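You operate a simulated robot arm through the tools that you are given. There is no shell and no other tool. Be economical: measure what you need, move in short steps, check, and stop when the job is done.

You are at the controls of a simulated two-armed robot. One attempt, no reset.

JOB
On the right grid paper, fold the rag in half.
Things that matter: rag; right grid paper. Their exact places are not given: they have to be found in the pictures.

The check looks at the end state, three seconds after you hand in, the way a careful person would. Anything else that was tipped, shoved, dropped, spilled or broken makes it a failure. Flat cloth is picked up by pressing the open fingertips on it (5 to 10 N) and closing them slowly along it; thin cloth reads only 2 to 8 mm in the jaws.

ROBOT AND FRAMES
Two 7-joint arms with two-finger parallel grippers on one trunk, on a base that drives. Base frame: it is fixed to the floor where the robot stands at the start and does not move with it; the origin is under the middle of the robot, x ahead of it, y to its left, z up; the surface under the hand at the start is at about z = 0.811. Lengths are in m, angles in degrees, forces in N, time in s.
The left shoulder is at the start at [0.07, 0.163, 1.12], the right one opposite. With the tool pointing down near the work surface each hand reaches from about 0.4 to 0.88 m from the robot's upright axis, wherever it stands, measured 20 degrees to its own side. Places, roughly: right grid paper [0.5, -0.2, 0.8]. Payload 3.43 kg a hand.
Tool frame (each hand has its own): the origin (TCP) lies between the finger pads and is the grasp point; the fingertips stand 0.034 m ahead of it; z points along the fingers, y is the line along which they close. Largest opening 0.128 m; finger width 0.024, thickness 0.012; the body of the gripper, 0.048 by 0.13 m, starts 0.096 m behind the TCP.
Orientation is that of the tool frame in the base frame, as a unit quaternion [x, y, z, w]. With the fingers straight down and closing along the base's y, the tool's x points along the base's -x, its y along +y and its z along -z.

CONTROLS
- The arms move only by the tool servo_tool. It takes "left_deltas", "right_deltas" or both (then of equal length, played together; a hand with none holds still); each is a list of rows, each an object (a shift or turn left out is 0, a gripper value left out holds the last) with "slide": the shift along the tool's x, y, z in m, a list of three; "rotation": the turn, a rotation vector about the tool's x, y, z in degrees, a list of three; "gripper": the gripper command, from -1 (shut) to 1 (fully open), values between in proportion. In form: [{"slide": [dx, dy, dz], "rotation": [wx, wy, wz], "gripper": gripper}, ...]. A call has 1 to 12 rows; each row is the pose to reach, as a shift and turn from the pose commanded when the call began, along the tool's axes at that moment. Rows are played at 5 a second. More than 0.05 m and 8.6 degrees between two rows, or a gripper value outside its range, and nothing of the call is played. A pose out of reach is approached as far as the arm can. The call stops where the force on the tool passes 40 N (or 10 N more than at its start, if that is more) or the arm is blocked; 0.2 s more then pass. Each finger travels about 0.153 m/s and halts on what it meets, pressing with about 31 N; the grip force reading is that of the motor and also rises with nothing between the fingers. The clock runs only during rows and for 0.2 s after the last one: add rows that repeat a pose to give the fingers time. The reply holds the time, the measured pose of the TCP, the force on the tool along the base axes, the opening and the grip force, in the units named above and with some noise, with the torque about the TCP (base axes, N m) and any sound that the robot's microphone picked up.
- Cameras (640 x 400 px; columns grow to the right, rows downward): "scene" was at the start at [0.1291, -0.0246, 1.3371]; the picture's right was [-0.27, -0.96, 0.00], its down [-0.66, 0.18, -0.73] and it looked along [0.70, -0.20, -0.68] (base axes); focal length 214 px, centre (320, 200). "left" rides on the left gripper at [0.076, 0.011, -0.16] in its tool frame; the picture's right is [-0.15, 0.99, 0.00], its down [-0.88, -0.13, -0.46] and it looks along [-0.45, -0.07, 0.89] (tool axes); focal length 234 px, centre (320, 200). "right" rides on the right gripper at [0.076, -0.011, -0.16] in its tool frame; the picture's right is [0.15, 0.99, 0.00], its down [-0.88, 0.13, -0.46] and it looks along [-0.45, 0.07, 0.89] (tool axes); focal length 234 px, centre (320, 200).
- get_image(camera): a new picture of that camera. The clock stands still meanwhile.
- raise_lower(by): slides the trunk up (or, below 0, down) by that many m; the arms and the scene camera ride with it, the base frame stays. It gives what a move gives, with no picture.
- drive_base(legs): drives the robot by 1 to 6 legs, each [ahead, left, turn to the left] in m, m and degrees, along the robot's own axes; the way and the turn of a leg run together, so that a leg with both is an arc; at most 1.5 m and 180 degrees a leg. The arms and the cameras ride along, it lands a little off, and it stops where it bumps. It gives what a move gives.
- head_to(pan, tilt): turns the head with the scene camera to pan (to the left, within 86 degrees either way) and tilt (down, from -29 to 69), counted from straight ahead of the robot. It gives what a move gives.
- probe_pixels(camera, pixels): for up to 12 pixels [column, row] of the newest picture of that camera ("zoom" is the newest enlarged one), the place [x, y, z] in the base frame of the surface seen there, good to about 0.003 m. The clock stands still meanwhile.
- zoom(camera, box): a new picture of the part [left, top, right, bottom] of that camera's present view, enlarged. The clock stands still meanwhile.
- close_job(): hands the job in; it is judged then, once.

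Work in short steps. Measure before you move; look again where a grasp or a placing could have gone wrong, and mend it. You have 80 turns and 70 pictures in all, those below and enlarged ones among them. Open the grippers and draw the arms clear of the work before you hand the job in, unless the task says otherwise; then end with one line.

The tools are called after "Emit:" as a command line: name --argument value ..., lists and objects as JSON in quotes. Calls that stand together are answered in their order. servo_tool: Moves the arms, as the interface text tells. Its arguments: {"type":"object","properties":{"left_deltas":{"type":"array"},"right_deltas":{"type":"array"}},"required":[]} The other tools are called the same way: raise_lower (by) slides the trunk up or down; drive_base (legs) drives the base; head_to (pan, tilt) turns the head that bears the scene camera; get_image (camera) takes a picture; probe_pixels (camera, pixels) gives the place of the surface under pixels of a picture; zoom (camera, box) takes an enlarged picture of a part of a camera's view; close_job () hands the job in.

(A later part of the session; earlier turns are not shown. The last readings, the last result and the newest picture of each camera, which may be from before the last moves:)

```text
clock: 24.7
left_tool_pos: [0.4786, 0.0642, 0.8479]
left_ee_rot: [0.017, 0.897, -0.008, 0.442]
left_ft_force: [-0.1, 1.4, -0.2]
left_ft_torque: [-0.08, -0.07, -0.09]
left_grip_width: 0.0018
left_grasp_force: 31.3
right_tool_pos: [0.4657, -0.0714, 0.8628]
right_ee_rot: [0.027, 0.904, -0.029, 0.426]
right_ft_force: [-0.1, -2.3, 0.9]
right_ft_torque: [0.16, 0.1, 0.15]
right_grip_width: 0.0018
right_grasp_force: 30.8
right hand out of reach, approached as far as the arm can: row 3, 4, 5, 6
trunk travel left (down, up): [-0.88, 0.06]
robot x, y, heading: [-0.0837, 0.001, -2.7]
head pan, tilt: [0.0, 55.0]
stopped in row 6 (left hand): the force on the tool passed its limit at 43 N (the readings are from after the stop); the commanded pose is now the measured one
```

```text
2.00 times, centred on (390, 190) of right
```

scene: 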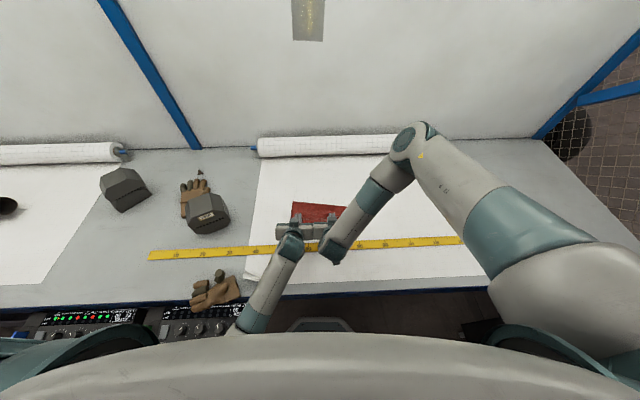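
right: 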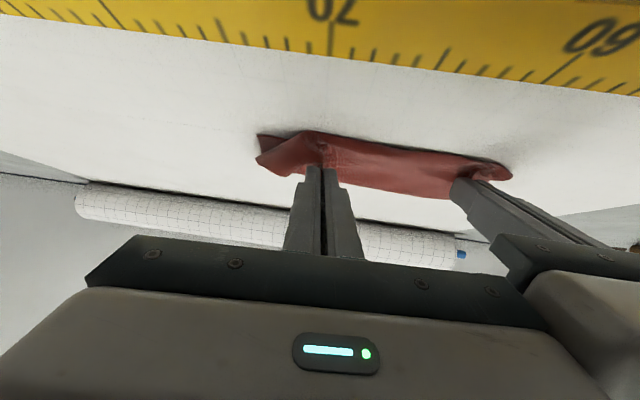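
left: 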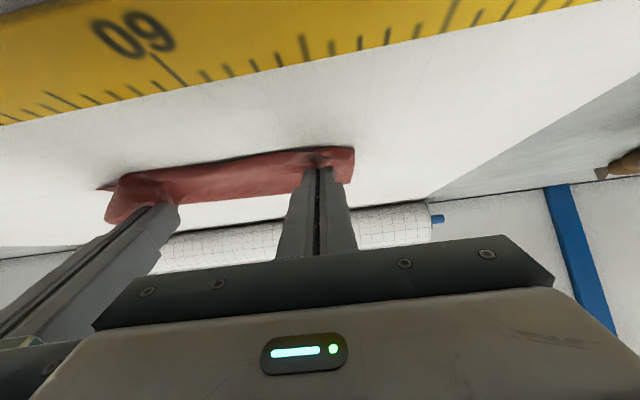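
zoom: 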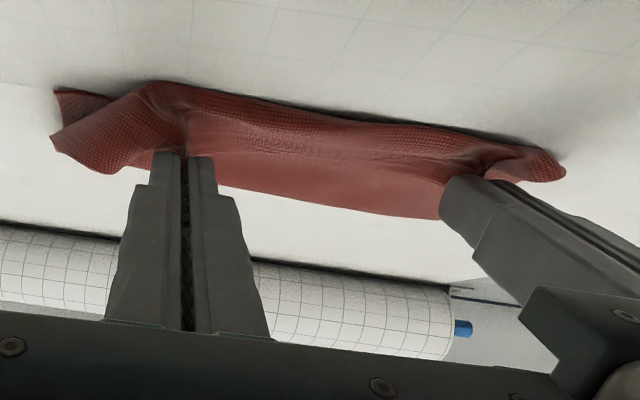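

The gripper bodies touch each other. I move the right hand 1.5 cm outward and 1 cm down.

Emit:
servo_tool --right_deltas '[{"slide": [0.002, -0.007, 0.002]}, {"slide": [0.0077, -0.015, 0.0064]}, {"slide": [0.0077, -0.015, 0.0064]}]'

Emit:
zoom --camera "scene" --box '[260, 180, 380, 270]'

```text
clock: 25.5
left_tool_pos: [0.4811, 0.0642, 0.8486]
left_ee_rot: [0.017, 0.896, -0.008, 0.443]
left_ft_force: [0.5, -0.3, 0.4]
left_ft_torque: [-0.02, 0.03, -0.01]
left_grip_width: 0.0018
left_grasp_force: 30.7
right_tool_pos: [0.4671, -0.0779, 0.861]
right_ee_rot: [0.029, 0.904, -0.033, 0.425]
right_ft_force: [0.4, -1.4, 0.2]
right_ft_torque: [0.02, -0.01, 0.04]
right_grip_width: 0.0019
right_grasp_force: 31.2
right hand out of reach, approached as far as the arm can: row 2, 3
trunk travel left (down, up): [-0.88, 0.06]
robot x, y, heading: [-0.0791, 0.0001, -2.5]
head pan, tilt: [0.0, 55.0]
```

```text
4.44 times, centred on (320, 225) of scene
```

zoom: 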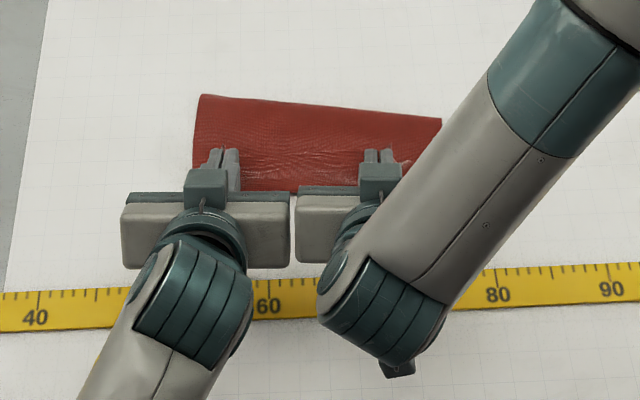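

The right arm is at its inner limit. I ease both hands 5 cm forward and slightly up, then drive the base back 5 cm to return them with more room.

Emit:
servo_tool --left_deltas '[{"slide": [-0.014, 0, 0.01]}, {"slide": [-0.028, 0, 0.02]}, {"slide": [-0.0423, 0, 0.0306]}, {"slide": [-0.0423, 0, 0.0306]}]' --right_deltas '[{"slide": [-0.014, -0.004, 0.01]}, {"slide": [-0.028, -0.008, 0.02]}, {"slide": [-0.0423, -0.012, 0.0306]}, {"slide": [-0.0423, -0.012, 0.0306]}]'

Emit:
drive_base --legs '[[-0.055, 0, 0]]'

Emit:
get_image --camera "scene"

Emit:
get_image --camera "right"

```text
clock: 26.5
left_tool_pos: [0.5306, 0.062, 0.8642]
left_ee_rot: [0.017, 0.896, -0.008, 0.443]
left_ft_force: [0.0, -0.5, -0.3]
left_ft_torque: [0.01, 0.04, 0.01]
left_grip_width: 0.0019
left_grasp_force: 30.8
right_tool_pos: [0.5159, -0.0907, 0.8741]
right_ee_rot: [0.027, 0.903, -0.029, 0.427]
right_ft_force: [-0.9, 0.1, 0.4]
right_ft_torque: [-0.01, -0.02, 0.03]
right_grip_width: 0.0019
right_grasp_force: 31.2
trunk travel left (down, up): [-0.88, 0.06]
robot x, y, heading: [-0.0802, 0.001, -2.4]
head pan, tilt: [0.0, 55.0]
```

```text
clock: 27.5
left_tool_pos: [0.4797, 0.064, 0.8612]
left_ee_rot: [0.017, 0.897, -0.008, 0.442]
left_ft_force: [0.6, 0.2, 0.1]
left_ft_torque: [-0.01, -0.03, 0.0]
left_grip_width: 0.0019
left_grasp_force: 29.9
right_tool_pos: [0.466, -0.0903, 0.8715]
right_ee_rot: [0.027, 0.904, -0.028, 0.425]
right_ft_force: [0.7, -0.4, 0.5]
right_ft_torque: [-0.02, 0.01, 0.01]
right_grip_width: 0.0015
right_grasp_force: 30.6
trunk travel left (down, up): [-0.88, 0.06]
robot x, y, heading: [-0.1348, 0.001, -2.5]
head pan, tilt: [0.0, 55.0]
```

```text
35 pictures are left
```

scene: 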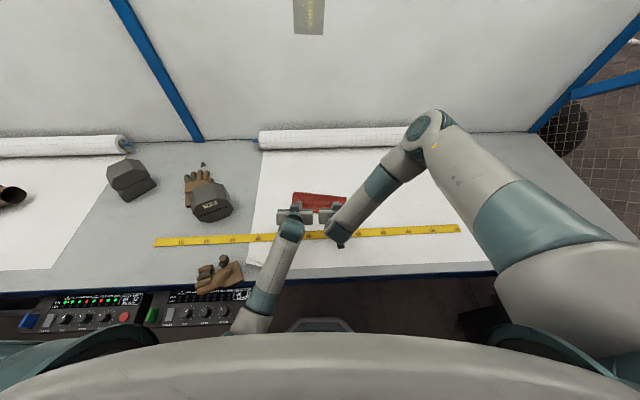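

```text
34 pictures are left
```

right: 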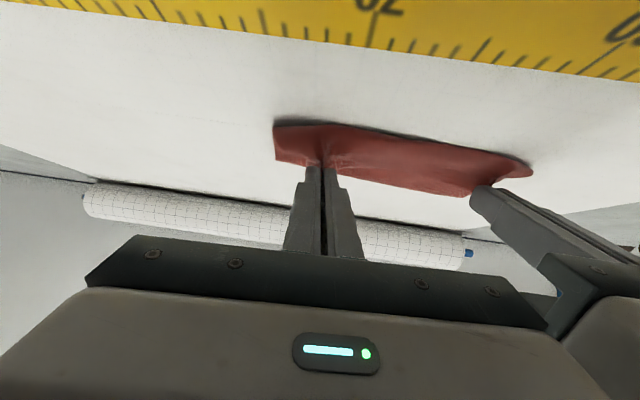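

There is room now. I lower both tips to about z 0.827 and pull 1 cm further back to draw the flap straight.

Emit:
servo_tool --left_deltas '[{"slide": [0.008, 0, 0]}, {"slide": [0.0164, 0, 0]}, {"slide": [0.0164, 0, 0]}]' --right_deltas '[{"slide": [0.011, -0.004, 0.0036]}, {"slide": [0.0223, -0.008, 0.0072]}, {"slide": [0.0223, -0.008, 0.0072]}]'

Emit:
zoom --camera "right" --box '[230, 90, 550, 290]'

Emit:
zoom --camera "scene" --box '[260, 170, 380, 260]'

```text
clock: 28.3
left_tool_pos: [0.4674, 0.0646, 0.8515]
left_ee_rot: [0.018, 0.896, -0.009, 0.444]
left_ft_force: [0.1, 0.3, -0.4]
left_ft_torque: [-0.01, 0.01, 0.01]
left_grip_width: 0.002
left_grasp_force: 30.4
right_tool_pos: [0.4557, -0.0878, 0.8585]
right_ee_rot: [0.029, 0.905, -0.033, 0.424]
right_ft_force: [0.0, 1.1, 0.7]
right_ft_torque: [-0.02, -0.01, 0.06]
right_grip_width: 0.002
right_grasp_force: 31.0
right hand out of reach, approached as far as the arm can: row 2, 3
trunk travel left (down, up): [-0.88, 0.06]
robot x, y, heading: [-0.1348, 0.0043, -2.7]
head pan, tilt: [0.0, 55.0]
```

```text
2.00 times, centred on (390, 190) of right
```

zoom: 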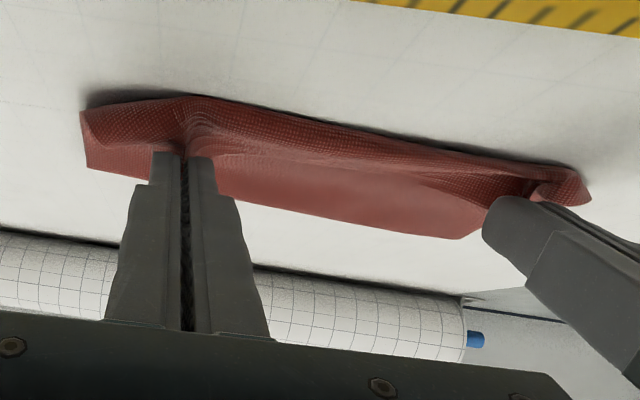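

```text
4.44 times, centred on (320, 215) of scene
```

zoom: 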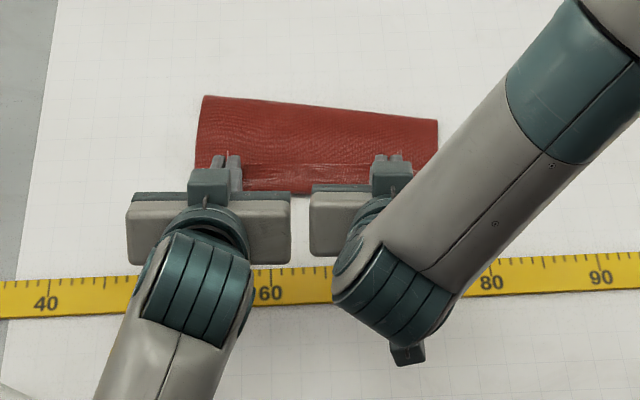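

The rag lies neatly folded with the edge near the bottom layer's edge. I open the fingers slowly to let the edge go.

Emit:
servo_tool --left_deltas '[{"slide": [0.004, 0, 0.003]}, {"slide": [0.004, 0, 0.003], "gripper": -0.9}, {"slide": [0.004, 0, 0.003], "gripper": -0.8}, {"slide": [0.004, 0, 0.003], "gripper": -0.7}, {"slide": [0.004, 0, 0.003], "gripper": -0.7}]' --right_deltas '[{"slide": [0.0, 0, 0.0]}, {"slide": [0, 0, 0], "gripper": -0.9}, {"slide": [0, 0, 0], "gripper": -0.8}, {"slide": [0, 0, 0], "gripper": -0.7}, {"slide": [0, 0, 0], "gripper": -0.7}]'

Emit:
get_image --camera "right"

Emit:
zoom --camera "left" --box '[80, 90, 400, 290]'

```text
clock: 29.5
left_tool_pos: [0.4676, 0.0662, 0.8455]
left_ee_rot: [0.017, 0.896, -0.008, 0.443]
left_ft_force: [0.3, -0.7, 0.2]
left_ft_torque: [0.02, -0.01, 0.02]
left_grip_width: 0.0191
left_grasp_force: 0.0
right_tool_pos: [0.4577, -0.0875, 0.8581]
right_ee_rot: [0.029, 0.905, -0.034, 0.424]
right_ft_force: [-0.8, 0.4, -0.3]
right_ft_torque: [0.01, 0.0, -0.01]
right_grip_width: 0.0195
right_grasp_force: 0.0
trunk travel left (down, up): [-0.88, 0.06]
robot x, y, heading: [-0.1323, 0.0039, -2.7]
head pan, tilt: [0.0, 55.0]
```

```text
31 pictures are left
```

right: 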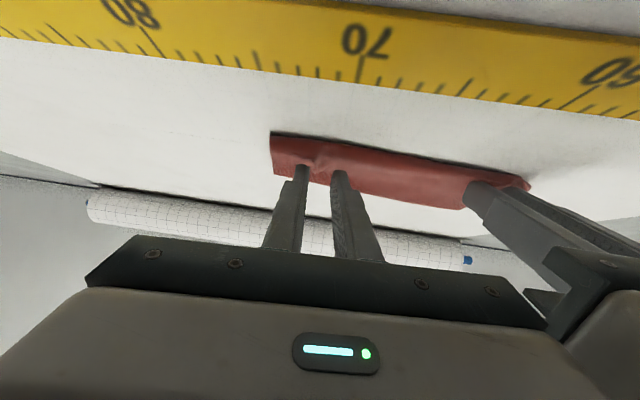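

```text
2.00 times, centred on (240, 190) of left
```

zoom: 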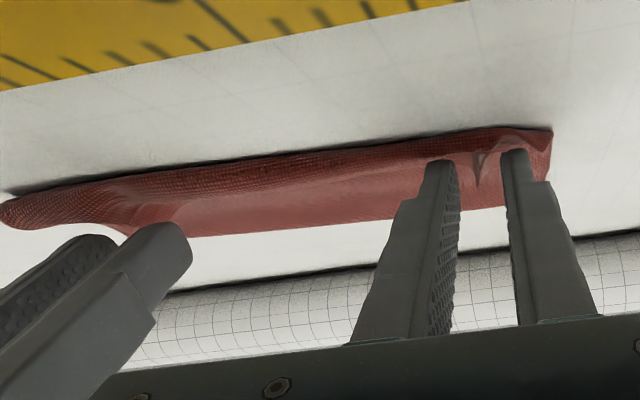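

Released. I lift both hands straight up 10 cm.

Emit:
servo_tool --left_deltas '[{"slide": [-0.0158, 0, -0.0122]}, {"slide": [-0.0316, 0, -0.0244]}, {"slide": [-0.0474, 0, -0.0366]}, {"slide": [-0.0632, 0, -0.0488]}, {"slide": [-0.079, 0, -0.061]}, {"slide": [-0.079, 0, -0.061]}]' --right_deltas '[{"slide": [-0.0158, 0, -0.0122]}, {"slide": [-0.0316, 0, -0.0244]}, {"slide": [-0.0474, 0, -0.0366]}, {"slide": [-0.0632, 0, -0.0488]}, {"slide": [-0.079, 0, -0.061]}, {"slide": [-0.079, 0, -0.061]}]'

Emit:
get_image --camera "right"

Emit:
get_image --camera "scene"

```text
clock: 30.9
left_tool_pos: [0.4659, 0.068, 0.9421]
left_ee_rot: [0.019, 0.897, -0.004, 0.442]
left_ft_force: [-0.1, -0.4, -0.7]
left_ft_torque: [-0.01, -0.01, 0.0]
left_grip_width: 0.0194
left_grasp_force: 0.0
right_tool_pos: [0.4595, -0.0835, 0.9591]
right_ee_rot: [0.027, 0.904, -0.029, 0.427]
right_ft_force: [-0.2, -0.3, -0.3]
right_ft_torque: [-0.02, -0.02, -0.03]
right_grip_width: 0.0195
right_grasp_force: 0.1
trunk travel left (down, up): [-0.88, 0.06]
robot x, y, heading: [-0.132, -0.0003, -2.4]
head pan, tilt: [0.0, 55.0]
```

```text
29 pictures are left
```

right: 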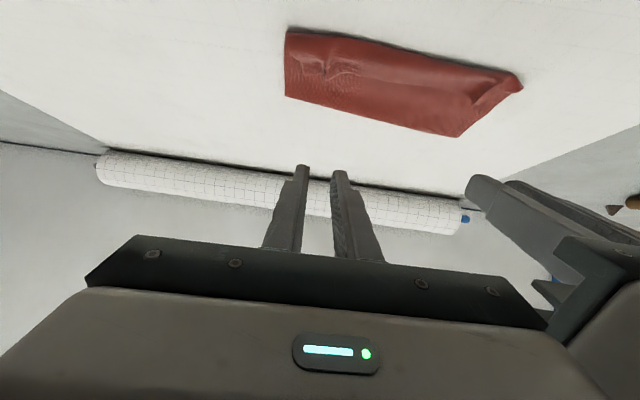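

```text
28 pictures are left
```

scene: 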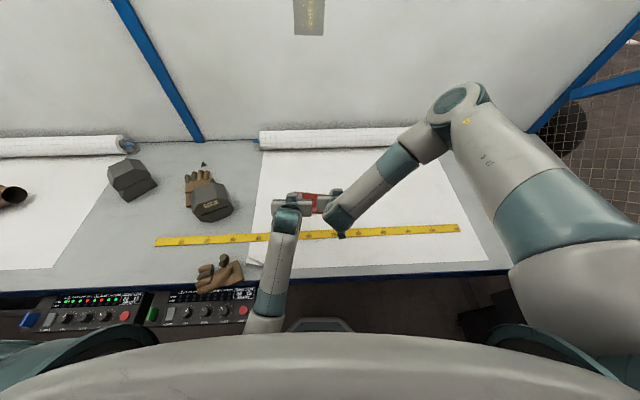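

The rag is folded; I zoom to judge the near edge and creases.

Emit:
zoom --camera "right" --box '[270, 10, 540, 150]'

Emit:
zoom --camera "left" --box '[60, 0, 460, 220]'

Emit:
probe_pixels --camera "right" --pixels '[[290, 36], [287, 95], [460, 134], [517, 85], [340, 65], [400, 60], [490, 90], [450, 68]]'

Emit:
probe_pixels --camera "scene" --pixels '[[220, 258], [200, 268], [205, 282], [240, 278], [232, 262], [207, 207], [202, 165], [155, 242], [458, 229]]'

```text
2.37 times, centred on (405, 80) of right
```

zoom: 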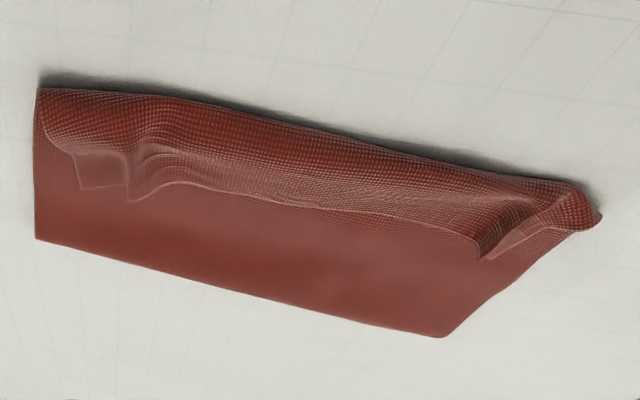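

```text
1.60 times, centred on (260, 110) of left
```

zoom: 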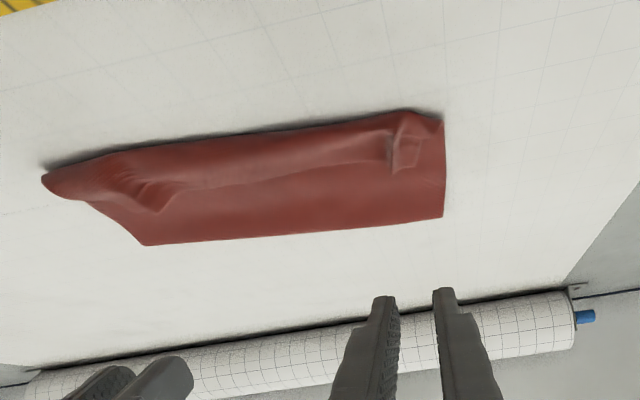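

```text
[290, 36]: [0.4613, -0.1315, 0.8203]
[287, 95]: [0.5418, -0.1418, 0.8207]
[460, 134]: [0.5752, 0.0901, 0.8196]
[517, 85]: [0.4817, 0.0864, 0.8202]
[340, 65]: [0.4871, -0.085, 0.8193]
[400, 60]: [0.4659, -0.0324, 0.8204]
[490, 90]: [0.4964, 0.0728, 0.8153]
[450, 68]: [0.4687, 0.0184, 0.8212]
```

```text
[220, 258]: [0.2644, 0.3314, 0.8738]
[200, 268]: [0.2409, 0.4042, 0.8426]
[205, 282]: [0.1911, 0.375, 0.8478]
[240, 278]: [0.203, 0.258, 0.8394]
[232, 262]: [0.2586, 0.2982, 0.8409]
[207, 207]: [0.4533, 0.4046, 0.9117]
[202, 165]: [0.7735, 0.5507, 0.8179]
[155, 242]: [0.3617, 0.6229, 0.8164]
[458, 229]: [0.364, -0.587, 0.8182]
```

The flap's outer ~3 cm seems to have folded back on top. I move both hands up, outward and upright so the scene camera can see the rag clearly.

Emit:
servo_tool --left_deltas '[{"slide": [-0.009, 0.025, 0.001], "rotation": [0, 6.5, 0]}, {"slide": [-0.018, 0.05, 0.002], "rotation": [0, 13, 0]}, {"slide": [-0.027, 0.075, 0.003], "rotation": [0, 19.5, 0]}, {"slide": [-0.036, 0.1, 0.004], "rotation": [0, 26, 0]}, {"slide": [-0.045, 0.125, 0.005], "rotation": [0, 32.5, 0]}, {"slide": [-0.054, 0.15, 0.006], "rotation": [0, 39, 0]}, {"slide": [-0.062, 0.175, 0.008], "rotation": [0, 45.5, 0]}, {"slide": [-0.07, 0.2, 0.009], "rotation": [0, 52, 0]}, {"slide": [-0.07, 0.2, 0.009], "rotation": [0, 52, 0]}]' --right_deltas '[{"slide": [-0.009, -0.025, 0.001], "rotation": [0, 6.5, 0]}, {"slide": [-0.018, -0.05, 0.002], "rotation": [0, 13, 0]}, {"slide": [-0.027, -0.075, 0.003], "rotation": [0, 19.5, 0]}, {"slide": [-0.036, -0.1, 0.004], "rotation": [0, 26, 0]}, {"slide": [-0.045, -0.125, 0.005], "rotation": [0, 32.5, 0]}, {"slide": [-0.054, -0.15, 0.006], "rotation": [0, 39, 0]}, {"slide": [-0.062, -0.175, 0.008], "rotation": [0, 45.5, 0]}, {"slide": [-0.07, -0.2, 0.009], "rotation": [0, 52, 0]}, {"slide": [-0.07, -0.2, 0.009], "rotation": [0, 52, 0]}]'

Emit:
get_image --camera "scene"

Emit:
zoom --camera "scene" --box '[270, 170, 370, 240]'

```text
clock: 32.9
left_tool_pos: [0.5239, 0.2638, 0.9961]
left_ee_rot: [0.019, 1.0, 0.0, 0.004]
left_ft_force: [0.5, -0.3, 0.3]
left_ft_torque: [0.01, -0.01, 0.0]
left_grip_width: 0.0195
left_grasp_force: 0.0
right_tool_pos: [0.4954, -0.2861, 1.0135]
right_ee_rot: [0.037, 0.999, -0.014, -0.013]
right_ft_force: [-0.4, 0.0, -0.2]
right_ft_torque: [-0.01, -0.02, 0.03]
right_grip_width: 0.0193
right_grasp_force: 0.0
trunk travel left (down, up): [-0.88, 0.06]
robot x, y, heading: [-0.132, 0.0029, -2.8]
head pan, tilt: [0.0, 55.0]
```

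```text
25 pictures are left
```

scene: 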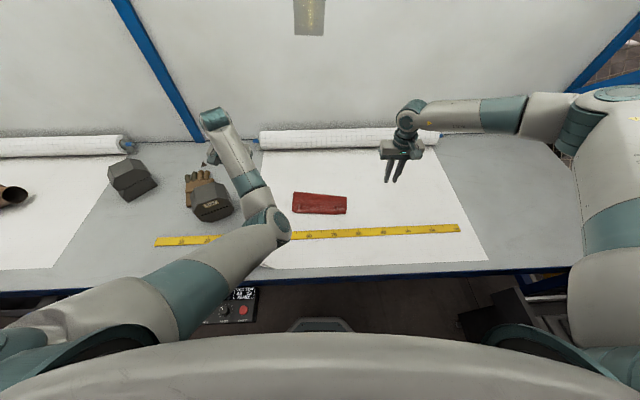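

```text
5.71 times, centred on (320, 205) of scene
```

zoom: 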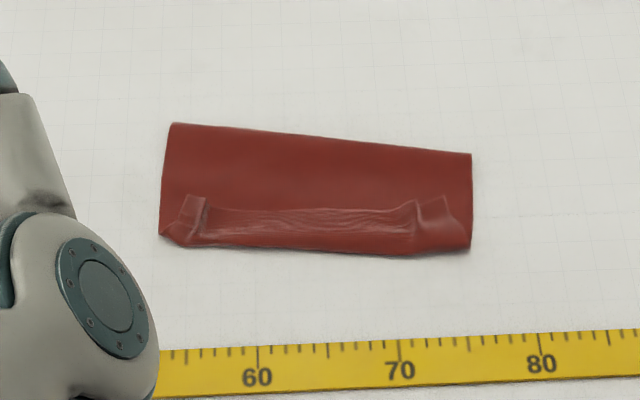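

I see a crease along the far side and a ~3 cm strip of the flap edge turned back on top along the near side. I measure it.

Emit:
probe_pixels --camera "zoom" --pixels '[[173, 126], [469, 156], [162, 234], [175, 245], [469, 247], [330, 250], [330, 210], [185, 198], [205, 200], [417, 203], [447, 197], [330, 180]]'

Emit:
get_image --camera "right"

```text
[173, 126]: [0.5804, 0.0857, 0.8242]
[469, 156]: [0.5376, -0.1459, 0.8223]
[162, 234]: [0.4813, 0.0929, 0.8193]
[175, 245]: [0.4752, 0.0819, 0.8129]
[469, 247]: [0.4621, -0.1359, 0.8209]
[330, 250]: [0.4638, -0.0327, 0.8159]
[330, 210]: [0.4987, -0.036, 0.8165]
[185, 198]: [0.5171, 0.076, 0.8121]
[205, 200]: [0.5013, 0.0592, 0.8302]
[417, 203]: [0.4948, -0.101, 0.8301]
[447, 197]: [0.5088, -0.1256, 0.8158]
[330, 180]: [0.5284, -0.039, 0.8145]
```

```text
23 pictures are left
```

right: 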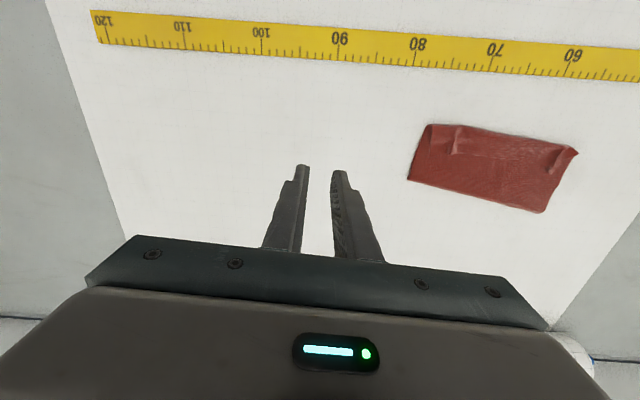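

The rag's fold is close (edges within ~2 cm) but has a turned-back strip; I'll tidy it later. First I restore the glove, which went from a cuff line at about [0.22–0.295, 0.26] to a pose ~33° turned; I bring the left hand above it in stages.

Emit:
servo_tool --left_deltas '[{"slide": [0.038, 0.002, 0], "rotation": [0, 0, 6.5], "gripper": 0.2}, {"slide": [0.076, 0.004, 0], "rotation": [0, 0, 13], "gripper": 0.8}, {"slide": [0.114, 0.006, 0], "rotation": [0, 0, 19.5]}, {"slide": [0.152, 0.009, 0], "rotation": [0, 0, 26]}, {"slide": [0.19, 0.011, 0], "rotation": [0, 0, 32.5]}, {"slide": [0.19, 0.011, 0], "rotation": [0, 0, 32.5]}]'

Emit:
get_image --camera "scene"

```text
clock: 34.1
left_tool_pos: [0.3529, 0.4123, 0.9717]
left_ee_rot: [0.261, 0.963, 0.064, -0.014]
left_ft_force: [-0.3, 0.1, -0.6]
left_ft_torque: [-0.04, 0.04, -0.02]
left_grip_width: 0.1153
left_grasp_force: 0.1
left hand out of reach, approached as far as the arm can: row 2, 3, 4, 5, 6
right_tool_pos: [0.496, -0.2849, 1.0143]
right_ee_rot: [0.036, 0.999, -0.016, -0.012]
right_ft_force: [-0.3, 0.2, -0.2]
right_ft_torque: [-0.05, -0.04, 0.01]
right_grip_width: 0.0192
right_grasp_force: 0.0
trunk travel left (down, up): [-0.88, 0.06]
robot x, y, heading: [-0.1341, 0.0015, -2.3]
head pan, tilt: [0.0, 55.0]
stopped in row 6 (left hand): the arm was blocked; the commanded pose is now the measured one
```

```text
22 pictures are left
```

scene: 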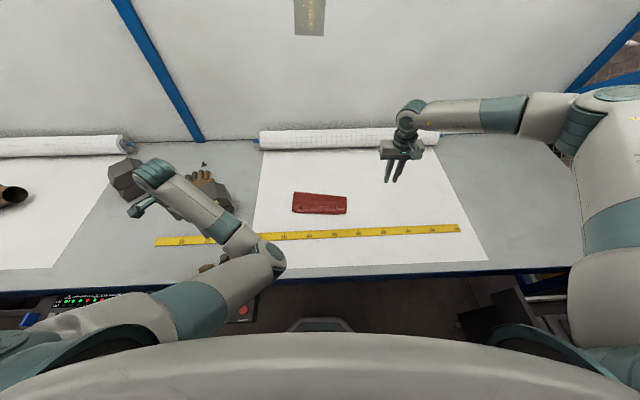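

The left arm is cramped this close to the body. I raise the trunk 5 cm and drive back 0.2 m so the glove comes to mid reach.

Emit:
raise_lower --by 0.05

Emit:
drive_base --legs '[[-0.2, 0, 2.4]]'

Emit:
get_image --camera "scene"

Emit:
get_image --camera "left"

```text
clock: 35.0
left_tool_pos: [0.3546, 0.4095, 1.0205]
left_ee_rot: [0.261, 0.963, 0.063, -0.014]
left_ft_force: [-0.1, 0.2, 0.7]
left_ft_torque: [0.0, 0.02, 0.01]
left_grip_width: 0.1151
left_grasp_force: 0.1
right_tool_pos: [0.4978, -0.2865, 1.0627]
right_ee_rot: [0.038, 0.999, -0.015, -0.013]
right_ft_force: [0.5, -0.2, -0.5]
right_ft_torque: [0.0, -0.01, -0.01]
right_grip_width: 0.0191
right_grasp_force: 0.0
trunk travel left (down, up): [-0.93, 0.01]
robot x, y, heading: [-0.135, -0.0005, -2.4]
head pan, tilt: [0.0, 55.0]
```

```text
clock: 36.6
left_tool_pos: [0.1387, 0.4346, 1.0196]
left_ee_rot: [0.24, 0.969, 0.062, -0.017]
left_ft_force: [0.2, 0.1, 0.1]
left_ft_torque: [-0.02, 0.03, -0.01]
left_grip_width: 0.1151
left_grasp_force: 0.0
right_tool_pos: [0.3137, -0.2549, 1.0616]
right_ee_rot: [0.014, 1.0, -0.015, -0.013]
right_ft_force: [1.2, 0.2, 0.1]
right_ft_torque: [-0.02, 0.0, -0.01]
right_grip_width: 0.0192
right_grasp_force: 0.1
trunk travel left (down, up): [-0.93, 0.01]
robot x, y, heading: [-0.3302, 0.0067, -0.1]
head pan, tilt: [0.0, 55.0]
```

```text
21 pictures are left
```

scene: 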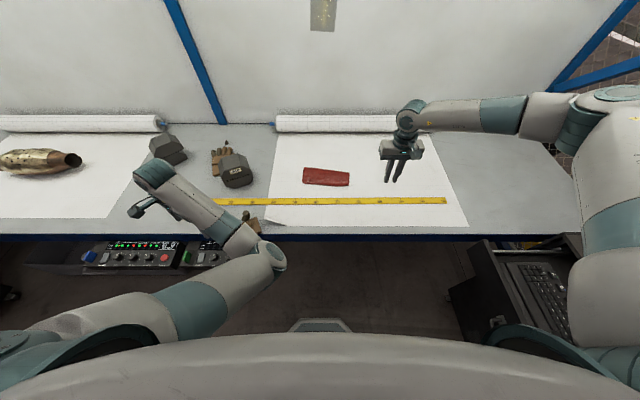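

```text
20 pictures are left
```

left: 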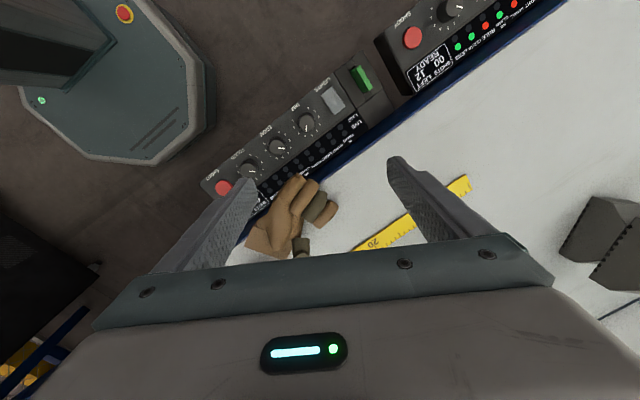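

The left hand is beyond the table edge; I move it over the glove (≈[0.22, 0.29]), levelling it and turning its closing line across the palm.

Emit:
servo_tool --left_deltas '[{"slide": [-0.027, -0.0175, 0.004], "rotation": [1.3, -0.7, 5.2]}, {"slide": [-0.054, -0.035, 0.008], "rotation": [2.6, -1.4, 10.4]}, {"slide": [-0.081, -0.0525, 0.012], "rotation": [3.9, -2.1, 15.6]}, {"slide": [-0.109, -0.07, 0.016], "rotation": [5.2, -2.7, 20.8]}, {"slide": [-0.1365, -0.0875, 0.02], "rotation": [6.5, -3.4, 26]}, {"slide": [-0.1365, -0.0875, 0.02], "rotation": [6.5, -3.4, 26]}]'

Emit:
get_image --camera "left"

```text
clock: 38.2
left_tool_pos: [0.2285, 0.3499, 1.004]
left_ee_rot: [0.43, 0.902, 0.032, -0.013]
left_ft_force: [-0.4, 0.4, 0.0]
left_ft_torque: [0.03, 0.01, 0.0]
left_grip_width: 0.1154
left_grasp_force: 0.1
right_tool_pos: [0.3112, -0.2546, 1.0618]
right_ee_rot: [0.014, 1.0, -0.014, -0.012]
right_ft_force: [-0.5, -0.5, 1.2]
right_ft_torque: [-0.05, 0.0, -0.04]
right_grip_width: 0.0193
right_grasp_force: 0.0
trunk travel left (down, up): [-0.93, 0.01]
robot x, y, heading: [-0.3355, 0.0026, -0.2]
head pan, tilt: [0.0, 55.0]
stopped in row 6 (left hand): the arm was blocked; the commanded pose is now the measured one
```

```text
19 pictures are left
```

left: 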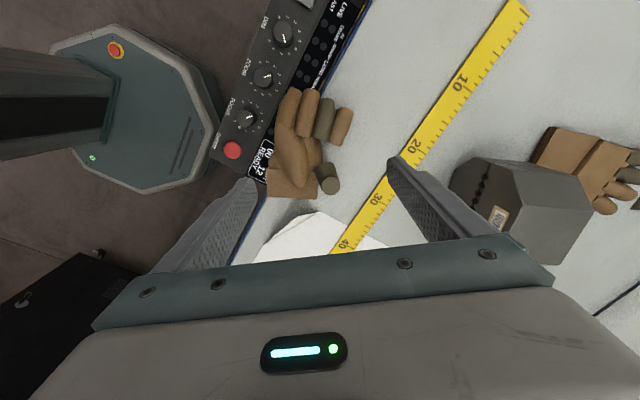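

I now see the glove well: cuff end at (268–315,197), thumb (328,178), fingers near (290–345,100–125). I probe it.

Emit:
probe_pixels --camera "left" --pixels '[[270, 194], [312, 196], [274, 168], [315, 168], [295, 180], [328, 180], [285, 140], [313, 145], [292, 95], [343, 125], [245, 225], [258, 200]]'

Emit:
zoom --camera "left" --box '[220, 70, 400, 220]'

```text
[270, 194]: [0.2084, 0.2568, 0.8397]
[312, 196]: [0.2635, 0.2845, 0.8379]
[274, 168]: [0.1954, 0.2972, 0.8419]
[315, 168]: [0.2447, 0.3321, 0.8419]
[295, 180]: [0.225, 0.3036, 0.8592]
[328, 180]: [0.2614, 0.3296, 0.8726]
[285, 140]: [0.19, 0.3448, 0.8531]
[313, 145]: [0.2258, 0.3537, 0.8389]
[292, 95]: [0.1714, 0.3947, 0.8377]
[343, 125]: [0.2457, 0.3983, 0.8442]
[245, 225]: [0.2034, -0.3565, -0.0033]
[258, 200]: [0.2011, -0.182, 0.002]
```

```text
2.67 times, centred on (310, 145) of left
```

zoom: 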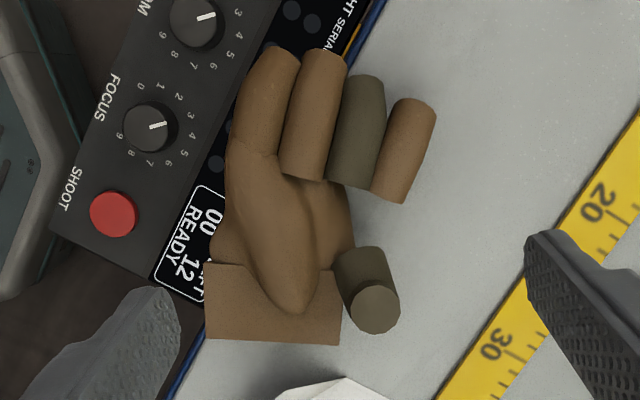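

The cuff end runs [0.208,0.257]–[0.264,0.285] and the thumb's at [0.261,0.330]. I shift to [0.237, 0.306] with the gripper fully open, staying high.

Emit:
servo_tool --left_deltas '[{"slide": [-0.013, -0.007, 0], "rotation": [0.8, -1, 0], "gripper": 1}, {"slide": [-0.026, -0.014, 0], "rotation": [1.6, -2, 0]}, {"slide": [-0.0395, -0.021, 0.02], "rotation": [2.5, -3.1, 0]}, {"slide": [-0.0395, -0.021, 0.04], "rotation": [2.5, -3.1, 0]}, {"slide": [-0.0395, -0.021, 0.04], "rotation": [2.5, -3.1, 0]}]'

```text
clock: 39.4
left_tool_pos: [0.2476, 0.3211, 0.9719]
left_ee_rot: [0.426, 0.904, 0.012, 0.007]
left_ft_force: [0.1, 0.3, -0.8]
left_ft_torque: [-0.01, 0.03, -0.02]
left_grip_width: 0.1278
left_grasp_force: 0.0
right_tool_pos: [0.3102, -0.2533, 1.0631]
right_ee_rot: [0.015, 1.0, -0.015, -0.012]
right_ft_force: [-0.4, -0.7, -0.1]
right_ft_torque: [0.01, -0.01, 0.02]
right_grip_width: 0.0191
right_grasp_force: 0.1
trunk travel left (down, up): [-0.93, 0.01]
robot x, y, heading: [-0.3278, 0.0076, 0.1]
head pan, tilt: [0.0, 55.0]
```

Nearly there; I correct 1.8 cm sideways and descend to just above the glove height, then look.

Emit:
servo_tool --left_deltas '[{"slide": [-0.005, -0.0176, 0.01]}, {"slide": [-0.005, -0.0176, 0.03]}, {"slide": [-0.005, -0.0176, 0.05]}, {"slide": [-0.005, -0.0176, 0.05]}]'

Emit:
get_image --camera "left"

```text
clock: 40.4
left_tool_pos: [0.2371, 0.3023, 0.9209]
left_ee_rot: [0.429, 0.903, 0.01, 0.007]
left_ft_force: [0.3, 0.1, 0.0]
left_ft_torque: [-0.02, -0.03, -0.01]
left_grip_width: 0.1282
left_grasp_force: 0.1
right_tool_pos: [0.3119, -0.254, 1.0615]
right_ee_rot: [0.014, 1.0, -0.014, -0.013]
right_ft_force: [0.0, -0.8, 0.4]
right_ft_torque: [0.02, 0.01, -0.01]
right_grip_width: 0.0191
right_grasp_force: 0.1
trunk travel left (down, up): [-0.93, 0.01]
robot x, y, heading: [-0.3321, 0.0113, 0.0]
head pan, tilt: [0.0, 55.0]
```

```text
17 pictures are left
```

left: 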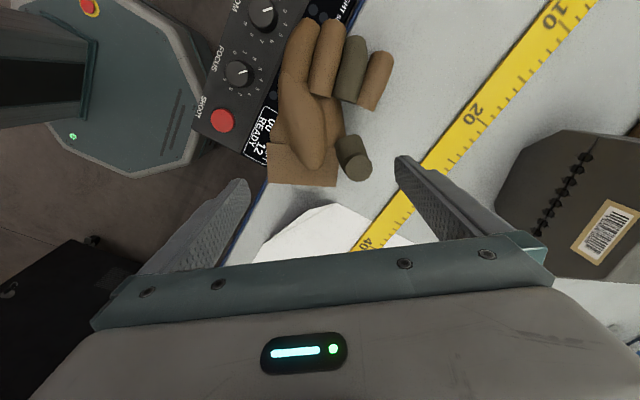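

The glove's cuff and thumb lie between the fingers. I descend to tip height ≈0.822 and close slowly.

Emit:
servo_tool --left_deltas '[{"slide": [0, 0.002, 0.03]}, {"slide": [0, 0.002, 0.055]}, {"slide": [0, 0.002, 0.064]}, {"slide": [0, 0.002, 0.064], "gripper": 0.7}, {"slide": [0, 0.002, 0.064], "gripper": 0.55}, {"slide": [0, 0.002, 0.064], "gripper": 0.4}, {"slide": [0, 0.002, 0.064], "gripper": 0.25}, {"slide": [0, 0.002, 0.064], "gripper": 0.1}, {"slide": [0, 0.002, 0.064], "gripper": 0.1}]'

Emit:
get_image --camera "left"

```text
clock: 42.4
left_tool_pos: [0.2278, 0.2916, 0.8452]
left_ee_rot: [0.433, 0.901, -0.001, 0.0]
left_ft_force: [-0.1, 0.7, -0.1]
left_ft_torque: [-0.06, -0.01, 0.0]
left_grip_width: 0.111
left_grasp_force: 30.7
right_tool_pos: [0.311, -0.2556, 1.0618]
right_ee_rot: [0.015, 1.0, -0.015, -0.013]
right_ft_force: [0.0, 0.1, 0.0]
right_ft_torque: [0.01, 0.0, 0.0]
right_grip_width: 0.0192
right_grasp_force: 0.1
trunk travel left (down, up): [-0.93, 0.01]
robot x, y, heading: [-0.3287, 0.0039, 0.1]
head pan, tilt: [0.0, 55.0]
```

```text
16 pictures are left
```

left: 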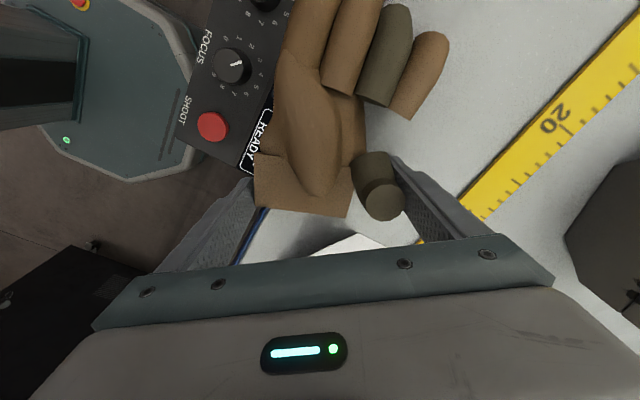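

The width of 0.111 m and tip z≈0.811 suggest the left finger may be against the table edge. I raise 1.2 cm with the gripper still closing and check the width.

Emit:
servo_tool --left_deltas '[{"slide": [0, 0, -0.006]}, {"slide": [0, 0, -0.012]}, {"slide": [0, 0, -0.014]}, {"slide": [0, 0, -0.014]}]'

Emit:
get_image --camera "left"

```text
clock: 43.4
left_tool_pos: [0.2292, 0.2919, 0.8607]
left_ee_rot: [0.433, 0.902, -0.001, 0.002]
left_ft_force: [0.0, -0.6, -1.0]
left_ft_torque: [-0.02, -0.03, 0.02]
left_grip_width: 0.1111
left_grasp_force: 31.4
right_tool_pos: [0.312, -0.2532, 1.062]
right_ee_rot: [0.015, 1.0, -0.015, -0.012]
right_ft_force: [-0.1, 0.1, -0.7]
right_ft_torque: [0.01, 0.01, 0.01]
right_grip_width: 0.0192
right_grasp_force: 0.1
trunk travel left (down, up): [-0.93, 0.01]
robot x, y, heading: [-0.3338, 0.0033, 0.2]
head pan, tilt: [0.0, 55.0]
```

```text
15 pictures are left
```

left: 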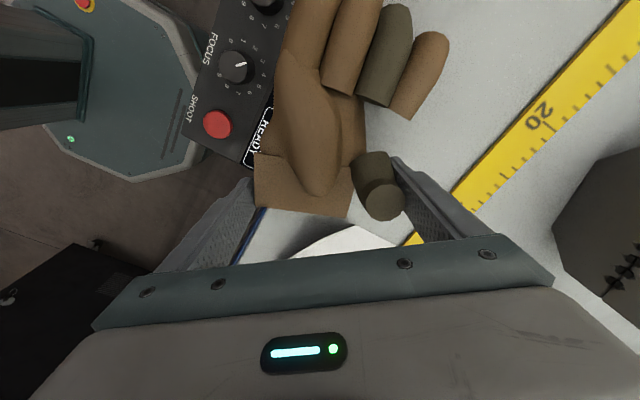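

The glove keeps its place in the view while the tape shifts, so it is held and lifted. I probe its present pose.

Emit:
probe_pixels --camera "left" --pixels '[[258, 203], [344, 214], [378, 182], [330, 150], [420, 110], [345, 60], [250, 235]]'

```text
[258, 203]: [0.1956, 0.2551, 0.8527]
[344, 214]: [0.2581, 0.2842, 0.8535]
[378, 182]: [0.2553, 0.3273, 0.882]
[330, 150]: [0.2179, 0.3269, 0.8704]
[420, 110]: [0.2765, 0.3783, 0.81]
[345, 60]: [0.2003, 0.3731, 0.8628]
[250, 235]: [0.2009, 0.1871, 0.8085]
```

Held glove: cuff corner [0.258, 0.284], direction 25°. I rotate it −24° and shift it by [+0.045, −0.009] to its original place, slightly lifted.

Emit:
servo_tool --left_deltas '[{"slide": [-0.007, 0.006, -0.006], "rotation": [0, 0, 4.8]}, {"slide": [-0.014, 0.012, -0.01], "rotation": [0, 0, 9.6]}, {"slide": [-0.021, 0.0175, -0.01], "rotation": [0, 0, 14.4]}, {"slide": [-0.028, 0.023, -0.01], "rotation": [0, 0, 19.2]}, {"slide": [-0.0349, 0.029, -0.01], "rotation": [0, 0, 24]}, {"slide": [-0.0349, 0.029, -0.01], "rotation": [0, 0, 24]}, {"slide": [-0.0349, 0.029, -0.01], "rotation": [0, 0, 24]}]'

```text
clock: 45.0
left_tool_pos: [0.2742, 0.2814, 0.8703]
left_ee_rot: [0.611, 0.792, -0.001, 0.001]
left_ft_force: [-0.2, 0.0, -0.7]
left_ft_torque: [0.0, 0.02, 0.02]
left_grip_width: 0.1109
left_grasp_force: 31.7
right_tool_pos: [0.311, -0.2535, 1.0632]
right_ee_rot: [0.014, 1.0, -0.014, -0.012]
right_ft_force: [-0.4, -0.3, -0.1]
right_ft_torque: [0.02, 0.0, 0.01]
right_grip_width: 0.0194
right_grasp_force: 0.1
trunk travel left (down, up): [-0.93, 0.01]
robot x, y, heading: [-0.3335, 0.0083, -0.2]
head pan, tilt: [0.0, 55.0]
```

In place. I lower it onto the table, open only slightly (the tape is close), and rise.

Emit:
servo_tool --left_deltas '[{"slide": [0, 0, 0.012]}, {"slide": [0, 0, 0.02]}, {"slide": [0, 0, 0.024]}, {"slide": [0, 0, 0.024]}, {"slide": [0, 0, 0.024], "gripper": 0.8}, {"slide": [0, 0, 0.024], "gripper": 0.8}, {"slide": [0, 0, 0.01], "gripper": 0.82}, {"slide": [0, 0, -0.02], "gripper": 0.84}, {"slide": [0, 0, -0.06], "gripper": 0.84}, {"slide": [0, 0, -0.1], "gripper": 0.84}, {"slide": [0, 0, -0.14], "gripper": 0.84}]'

Emit:
get_image --camera "left"

```text
clock: 47.4
left_tool_pos: [0.2734, 0.2851, 1.0112]
left_ee_rot: [0.61, 0.792, -0.003, 0.002]
left_ft_force: [-0.2, -1.2, -0.9]
left_ft_torque: [0.03, 0.01, 0.0]
left_grip_width: 0.1178
left_grasp_force: 0.1
right_tool_pos: [0.312, -0.2529, 1.0625]
right_ee_rot: [0.014, 1.0, -0.016, -0.013]
right_ft_force: [0.2, 0.1, -0.5]
right_ft_torque: [-0.03, 0.02, -0.02]
right_grip_width: 0.0194
right_grasp_force: 0.0
trunk travel left (down, up): [-0.93, 0.01]
robot x, y, heading: [-0.3293, 0.0096, -0.0]
head pan, tilt: [0.0, 55.0]
```

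```text
14 pictures are left
```

left: 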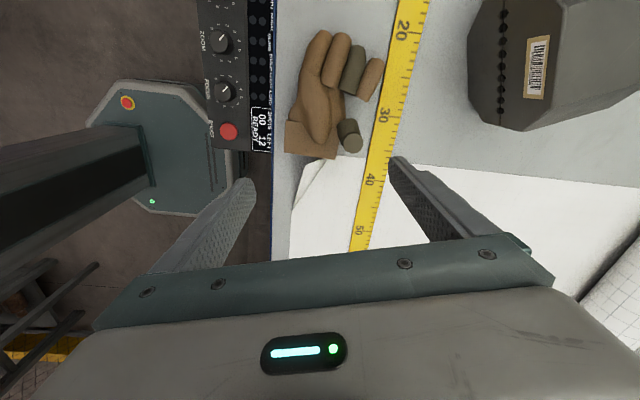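

The glove is back on the table beside the tape where it lay. Now I go back to tidy the rag's turned-back strip: drive forward 0.11 m.

Emit:
drive_base --legs '[[0.11, 0, 0]]'

```text
clock: 48.6
left_tool_pos: [0.3806, 0.2837, 1.0123]
left_ee_rot: [0.61, 0.793, 0.0, 0.002]
left_ft_force: [-0.6, 0.4, 0.0]
left_ft_torque: [-0.01, -0.02, 0.01]
left_grip_width: 0.1179
left_grasp_force: 0.1
right_tool_pos: [0.4189, -0.2547, 1.0631]
right_ee_rot: [0.014, 1.0, -0.014, -0.013]
right_ft_force: [-0.3, -0.7, 0.5]
right_ft_torque: [0.02, 0.0, -0.02]
right_grip_width: 0.0192
right_grasp_force: 0.0
trunk travel left (down, up): [-0.93, 0.01]
robot x, y, heading: [-0.2237, 0.0051, -0.0]
head pan, tilt: [0.0, 55.0]
```

Both hands go to hover ~6 cm above the strip's pinch wrinkles: left [0.501, 0.06], right [0.495, −0.10], the left turning back to its normal yaw.

Emit:
servo_tool --left_deltas '[{"slide": [-0.0247, 0.0059, 0.01], "rotation": [0, 0, -7.5], "gripper": 0.2}, {"slide": [-0.0494, 0.0118, 0.02], "rotation": [0, 0, -15], "gripper": -0.53}, {"slide": [-0.0741, 0.0177, 0.03], "rotation": [0, 0, -22.5]}, {"slide": [-0.0988, 0.0236, 0.04], "rotation": [0, 0, -30]}, {"slide": [-0.1235, 0.0295, 0.05], "rotation": [0, 0, -37.5]}, {"slide": [-0.1482, 0.0354, 0.06], "rotation": [0, 0, -45]}, {"slide": [-0.1729, 0.0413, 0.07], "rotation": [0, 0, -52.5]}, {"slide": [-0.1976, 0.0472, 0.08], "rotation": [0, 0, -60]}, {"slide": [-0.2223, 0.0531, 0.09], "rotation": [0, 0, -67.5]}, {"slide": [-0.247, 0.059, 0.1], "rotation": [0, 0, -75]}, {"slide": [-0.247, 0.059, 0.1], "rotation": [0, 0, -75]}]' --right_deltas '[{"slide": [-0.0076, 0.0155, 0.015], "rotation": [0, 0, 0], "gripper": -0.53}, {"slide": [-0.0152, 0.031, 0.03]}, {"slide": [-0.0228, 0.0465, 0.045]}, {"slide": [-0.0304, 0.062, 0.06]}, {"slide": [-0.038, 0.0775, 0.075]}, {"slide": [-0.0456, 0.093, 0.09]}, {"slide": [-0.0532, 0.1085, 0.105]}, {"slide": [-0.0608, 0.124, 0.12], "rotation": [-1, -1, -1]}, {"slide": [-0.0684, 0.1395, 0.135], "rotation": [-1.6, -1.5, -1.6]}, {"slide": [-0.076, 0.155, 0.15], "rotation": [-1.6, -1.5, -1.6]}, {"slide": [-0.076, 0.155, 0.15], "rotation": [-1.6, -1.5, -1.6]}]'

Emit:
get_image --camera "left"

Emit:
get_image --camera "right"

```text
clock: 51.0
left_tool_pos: [0.5034, 0.0603, 0.9111]
left_ee_rot: [0.002, 1.0, -0.002, 0.001]
left_ft_force: [0.4, 0.6, -0.5]
left_ft_torque: [-0.01, 0.0, -0.01]
left_grip_width: 0.0299
left_grasp_force: 0.0
right_tool_pos: [0.4969, -0.1052, 0.9072]
right_ee_rot: [0.0, 1.0, -0.001, 0.001]
right_ft_force: [-0.4, 0.2, -0.5]
right_ft_torque: [0.0, -0.02, -0.03]
right_grip_width: 0.0304
right_grasp_force: 0.1
trunk travel left (down, up): [-0.93, 0.01]
robot x, y, heading: [-0.2215, 0.0054, -0.3]
head pan, tilt: [0.0, 55.0]
```

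```text
13 pictures are left
```

left: 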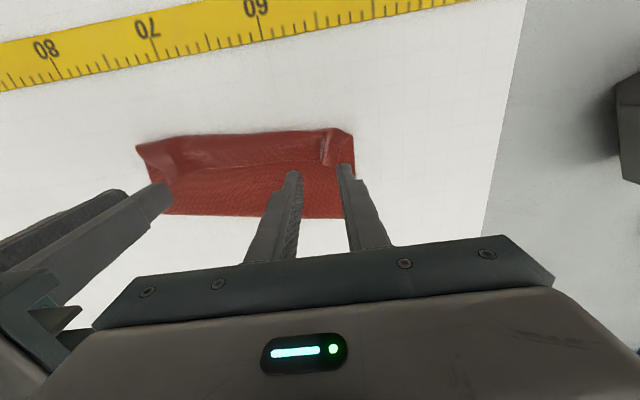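

```text
12 pictures are left
```

right: 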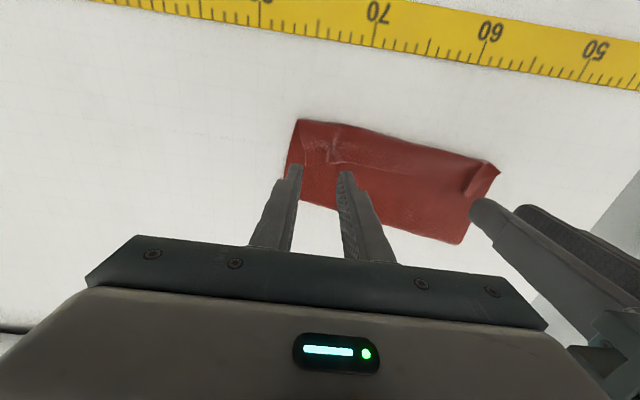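

I probe the wrinkles and strip edge in both views for the regrasp.

Emit:
probe_pixels --camera "left" --pixels '[[327, 140], [325, 162], [340, 155], [290, 158], [240, 160], [300, 134], [354, 165]]'

Emit:
probe_pixels --camera "right" --pixels '[[331, 143], [330, 160], [310, 155], [360, 160], [400, 170], [340, 126], [302, 122]]'

Emit:
zoom --camera "left" --box '[130, 110, 370, 230]'

```text
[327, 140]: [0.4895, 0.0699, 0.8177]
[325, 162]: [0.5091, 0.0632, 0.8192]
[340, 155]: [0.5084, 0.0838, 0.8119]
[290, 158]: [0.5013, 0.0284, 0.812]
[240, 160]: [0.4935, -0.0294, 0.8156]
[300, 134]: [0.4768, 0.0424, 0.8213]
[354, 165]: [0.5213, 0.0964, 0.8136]
```

```text
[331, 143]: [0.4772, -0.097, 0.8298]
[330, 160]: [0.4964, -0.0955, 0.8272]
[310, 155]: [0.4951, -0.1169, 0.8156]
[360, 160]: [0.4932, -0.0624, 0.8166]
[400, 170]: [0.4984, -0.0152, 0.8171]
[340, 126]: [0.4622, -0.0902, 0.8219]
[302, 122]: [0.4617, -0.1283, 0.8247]
```

```text
2.67 times, centred on (250, 170) of left
```

zoom: 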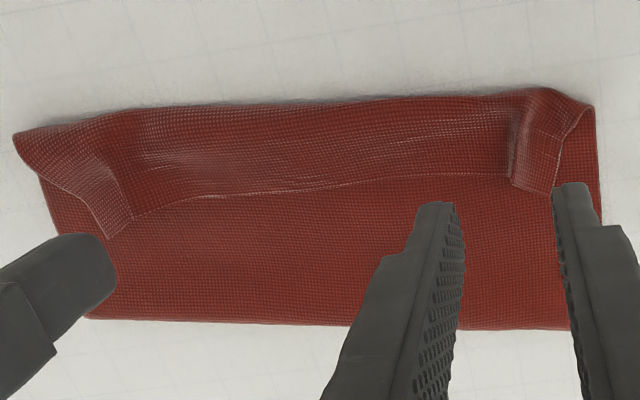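

Strip edge lies at x≈0.503 (left) and 0.497 (right). I line up on it and descend until light contact.

Emit:
servo_tool --left_deltas '[{"slide": [0.006, 0.003, 0.01]}, {"slide": [0.006, 0.003, 0.035]}, {"slide": [0.006, 0.003, 0.052]}, {"slide": [0.006, 0.003, 0.055]}, {"slide": [0.006, 0.003, 0.058]}, {"slide": [0.006, 0.003, 0.058]}]' --right_deltas '[{"slide": [0.007, 0.007, 0.01]}, {"slide": [0.007, 0.007, 0.03]}, {"slide": [0.007, 0.007, 0.048]}, {"slide": [0.007, 0.007, 0.051]}, {"slide": [0.007, 0.007, 0.054]}, {"slide": [0.007, 0.007, 0.054]}]'

```text
clock: 52.4
left_tool_pos: [0.4966, 0.0614, 0.8539]
left_ee_rot: [0.003, 1.0, -0.001, 0.001]
left_ft_force: [-0.7, 1.2, 0.2]
left_ft_torque: [0.0, 0.02, -0.01]
left_grip_width: 0.0301
left_grasp_force: 0.1
right_tool_pos: [0.4913, -0.0986, 0.8527]
right_ee_rot: [0.001, 1.0, -0.002, 0.001]
right_ft_force: [-0.2, 0.8, -0.1]
right_ft_torque: [0.0, -0.01, -0.02]
right_grip_width: 0.0301
right_grasp_force: 0.0
trunk travel left (down, up): [-0.93, 0.01]
robot x, y, heading: [-0.2233, 0.0047, 0.1]
head pan, tilt: [0.0, 55.0]
```

No contact yet; down 3–4 mm more, then closing slowly in the next call.

Emit:
servo_tool --left_deltas '[{"slide": [0, 0, 0.002]}, {"slide": [0, 0, 0.004]}, {"slide": [0, 0, 0.004]}]' --right_deltas '[{"slide": [0, 0, 0.002]}, {"slide": [0, 0, 0.004]}, {"slide": [0, 0, 0.004]}]'

```text
clock: 53.2
left_tool_pos: [0.4963, 0.0632, 0.8513]
left_ee_rot: [0.002, 1.0, -0.002, 0.001]
left_ft_force: [0.1, 0.6, 1.1]
left_ft_torque: [0.0, -0.04, 0.03]
left_grip_width: 0.0301
left_grasp_force: 0.0
right_tool_pos: [0.4914, -0.0992, 0.8491]
right_ee_rot: [0.001, 1.0, -0.001, 0.001]
right_ft_force: [0.0, -0.3, 3.2]
right_ft_torque: [-0.02, 0.0, -0.02]
right_grip_width: 0.0302
right_grasp_force: 0.1
trunk travel left (down, up): [-0.93, 0.01]
robot x, y, heading: [-0.223, 0.0097, -0.0]
head pan, tilt: [0.0, 55.0]
```

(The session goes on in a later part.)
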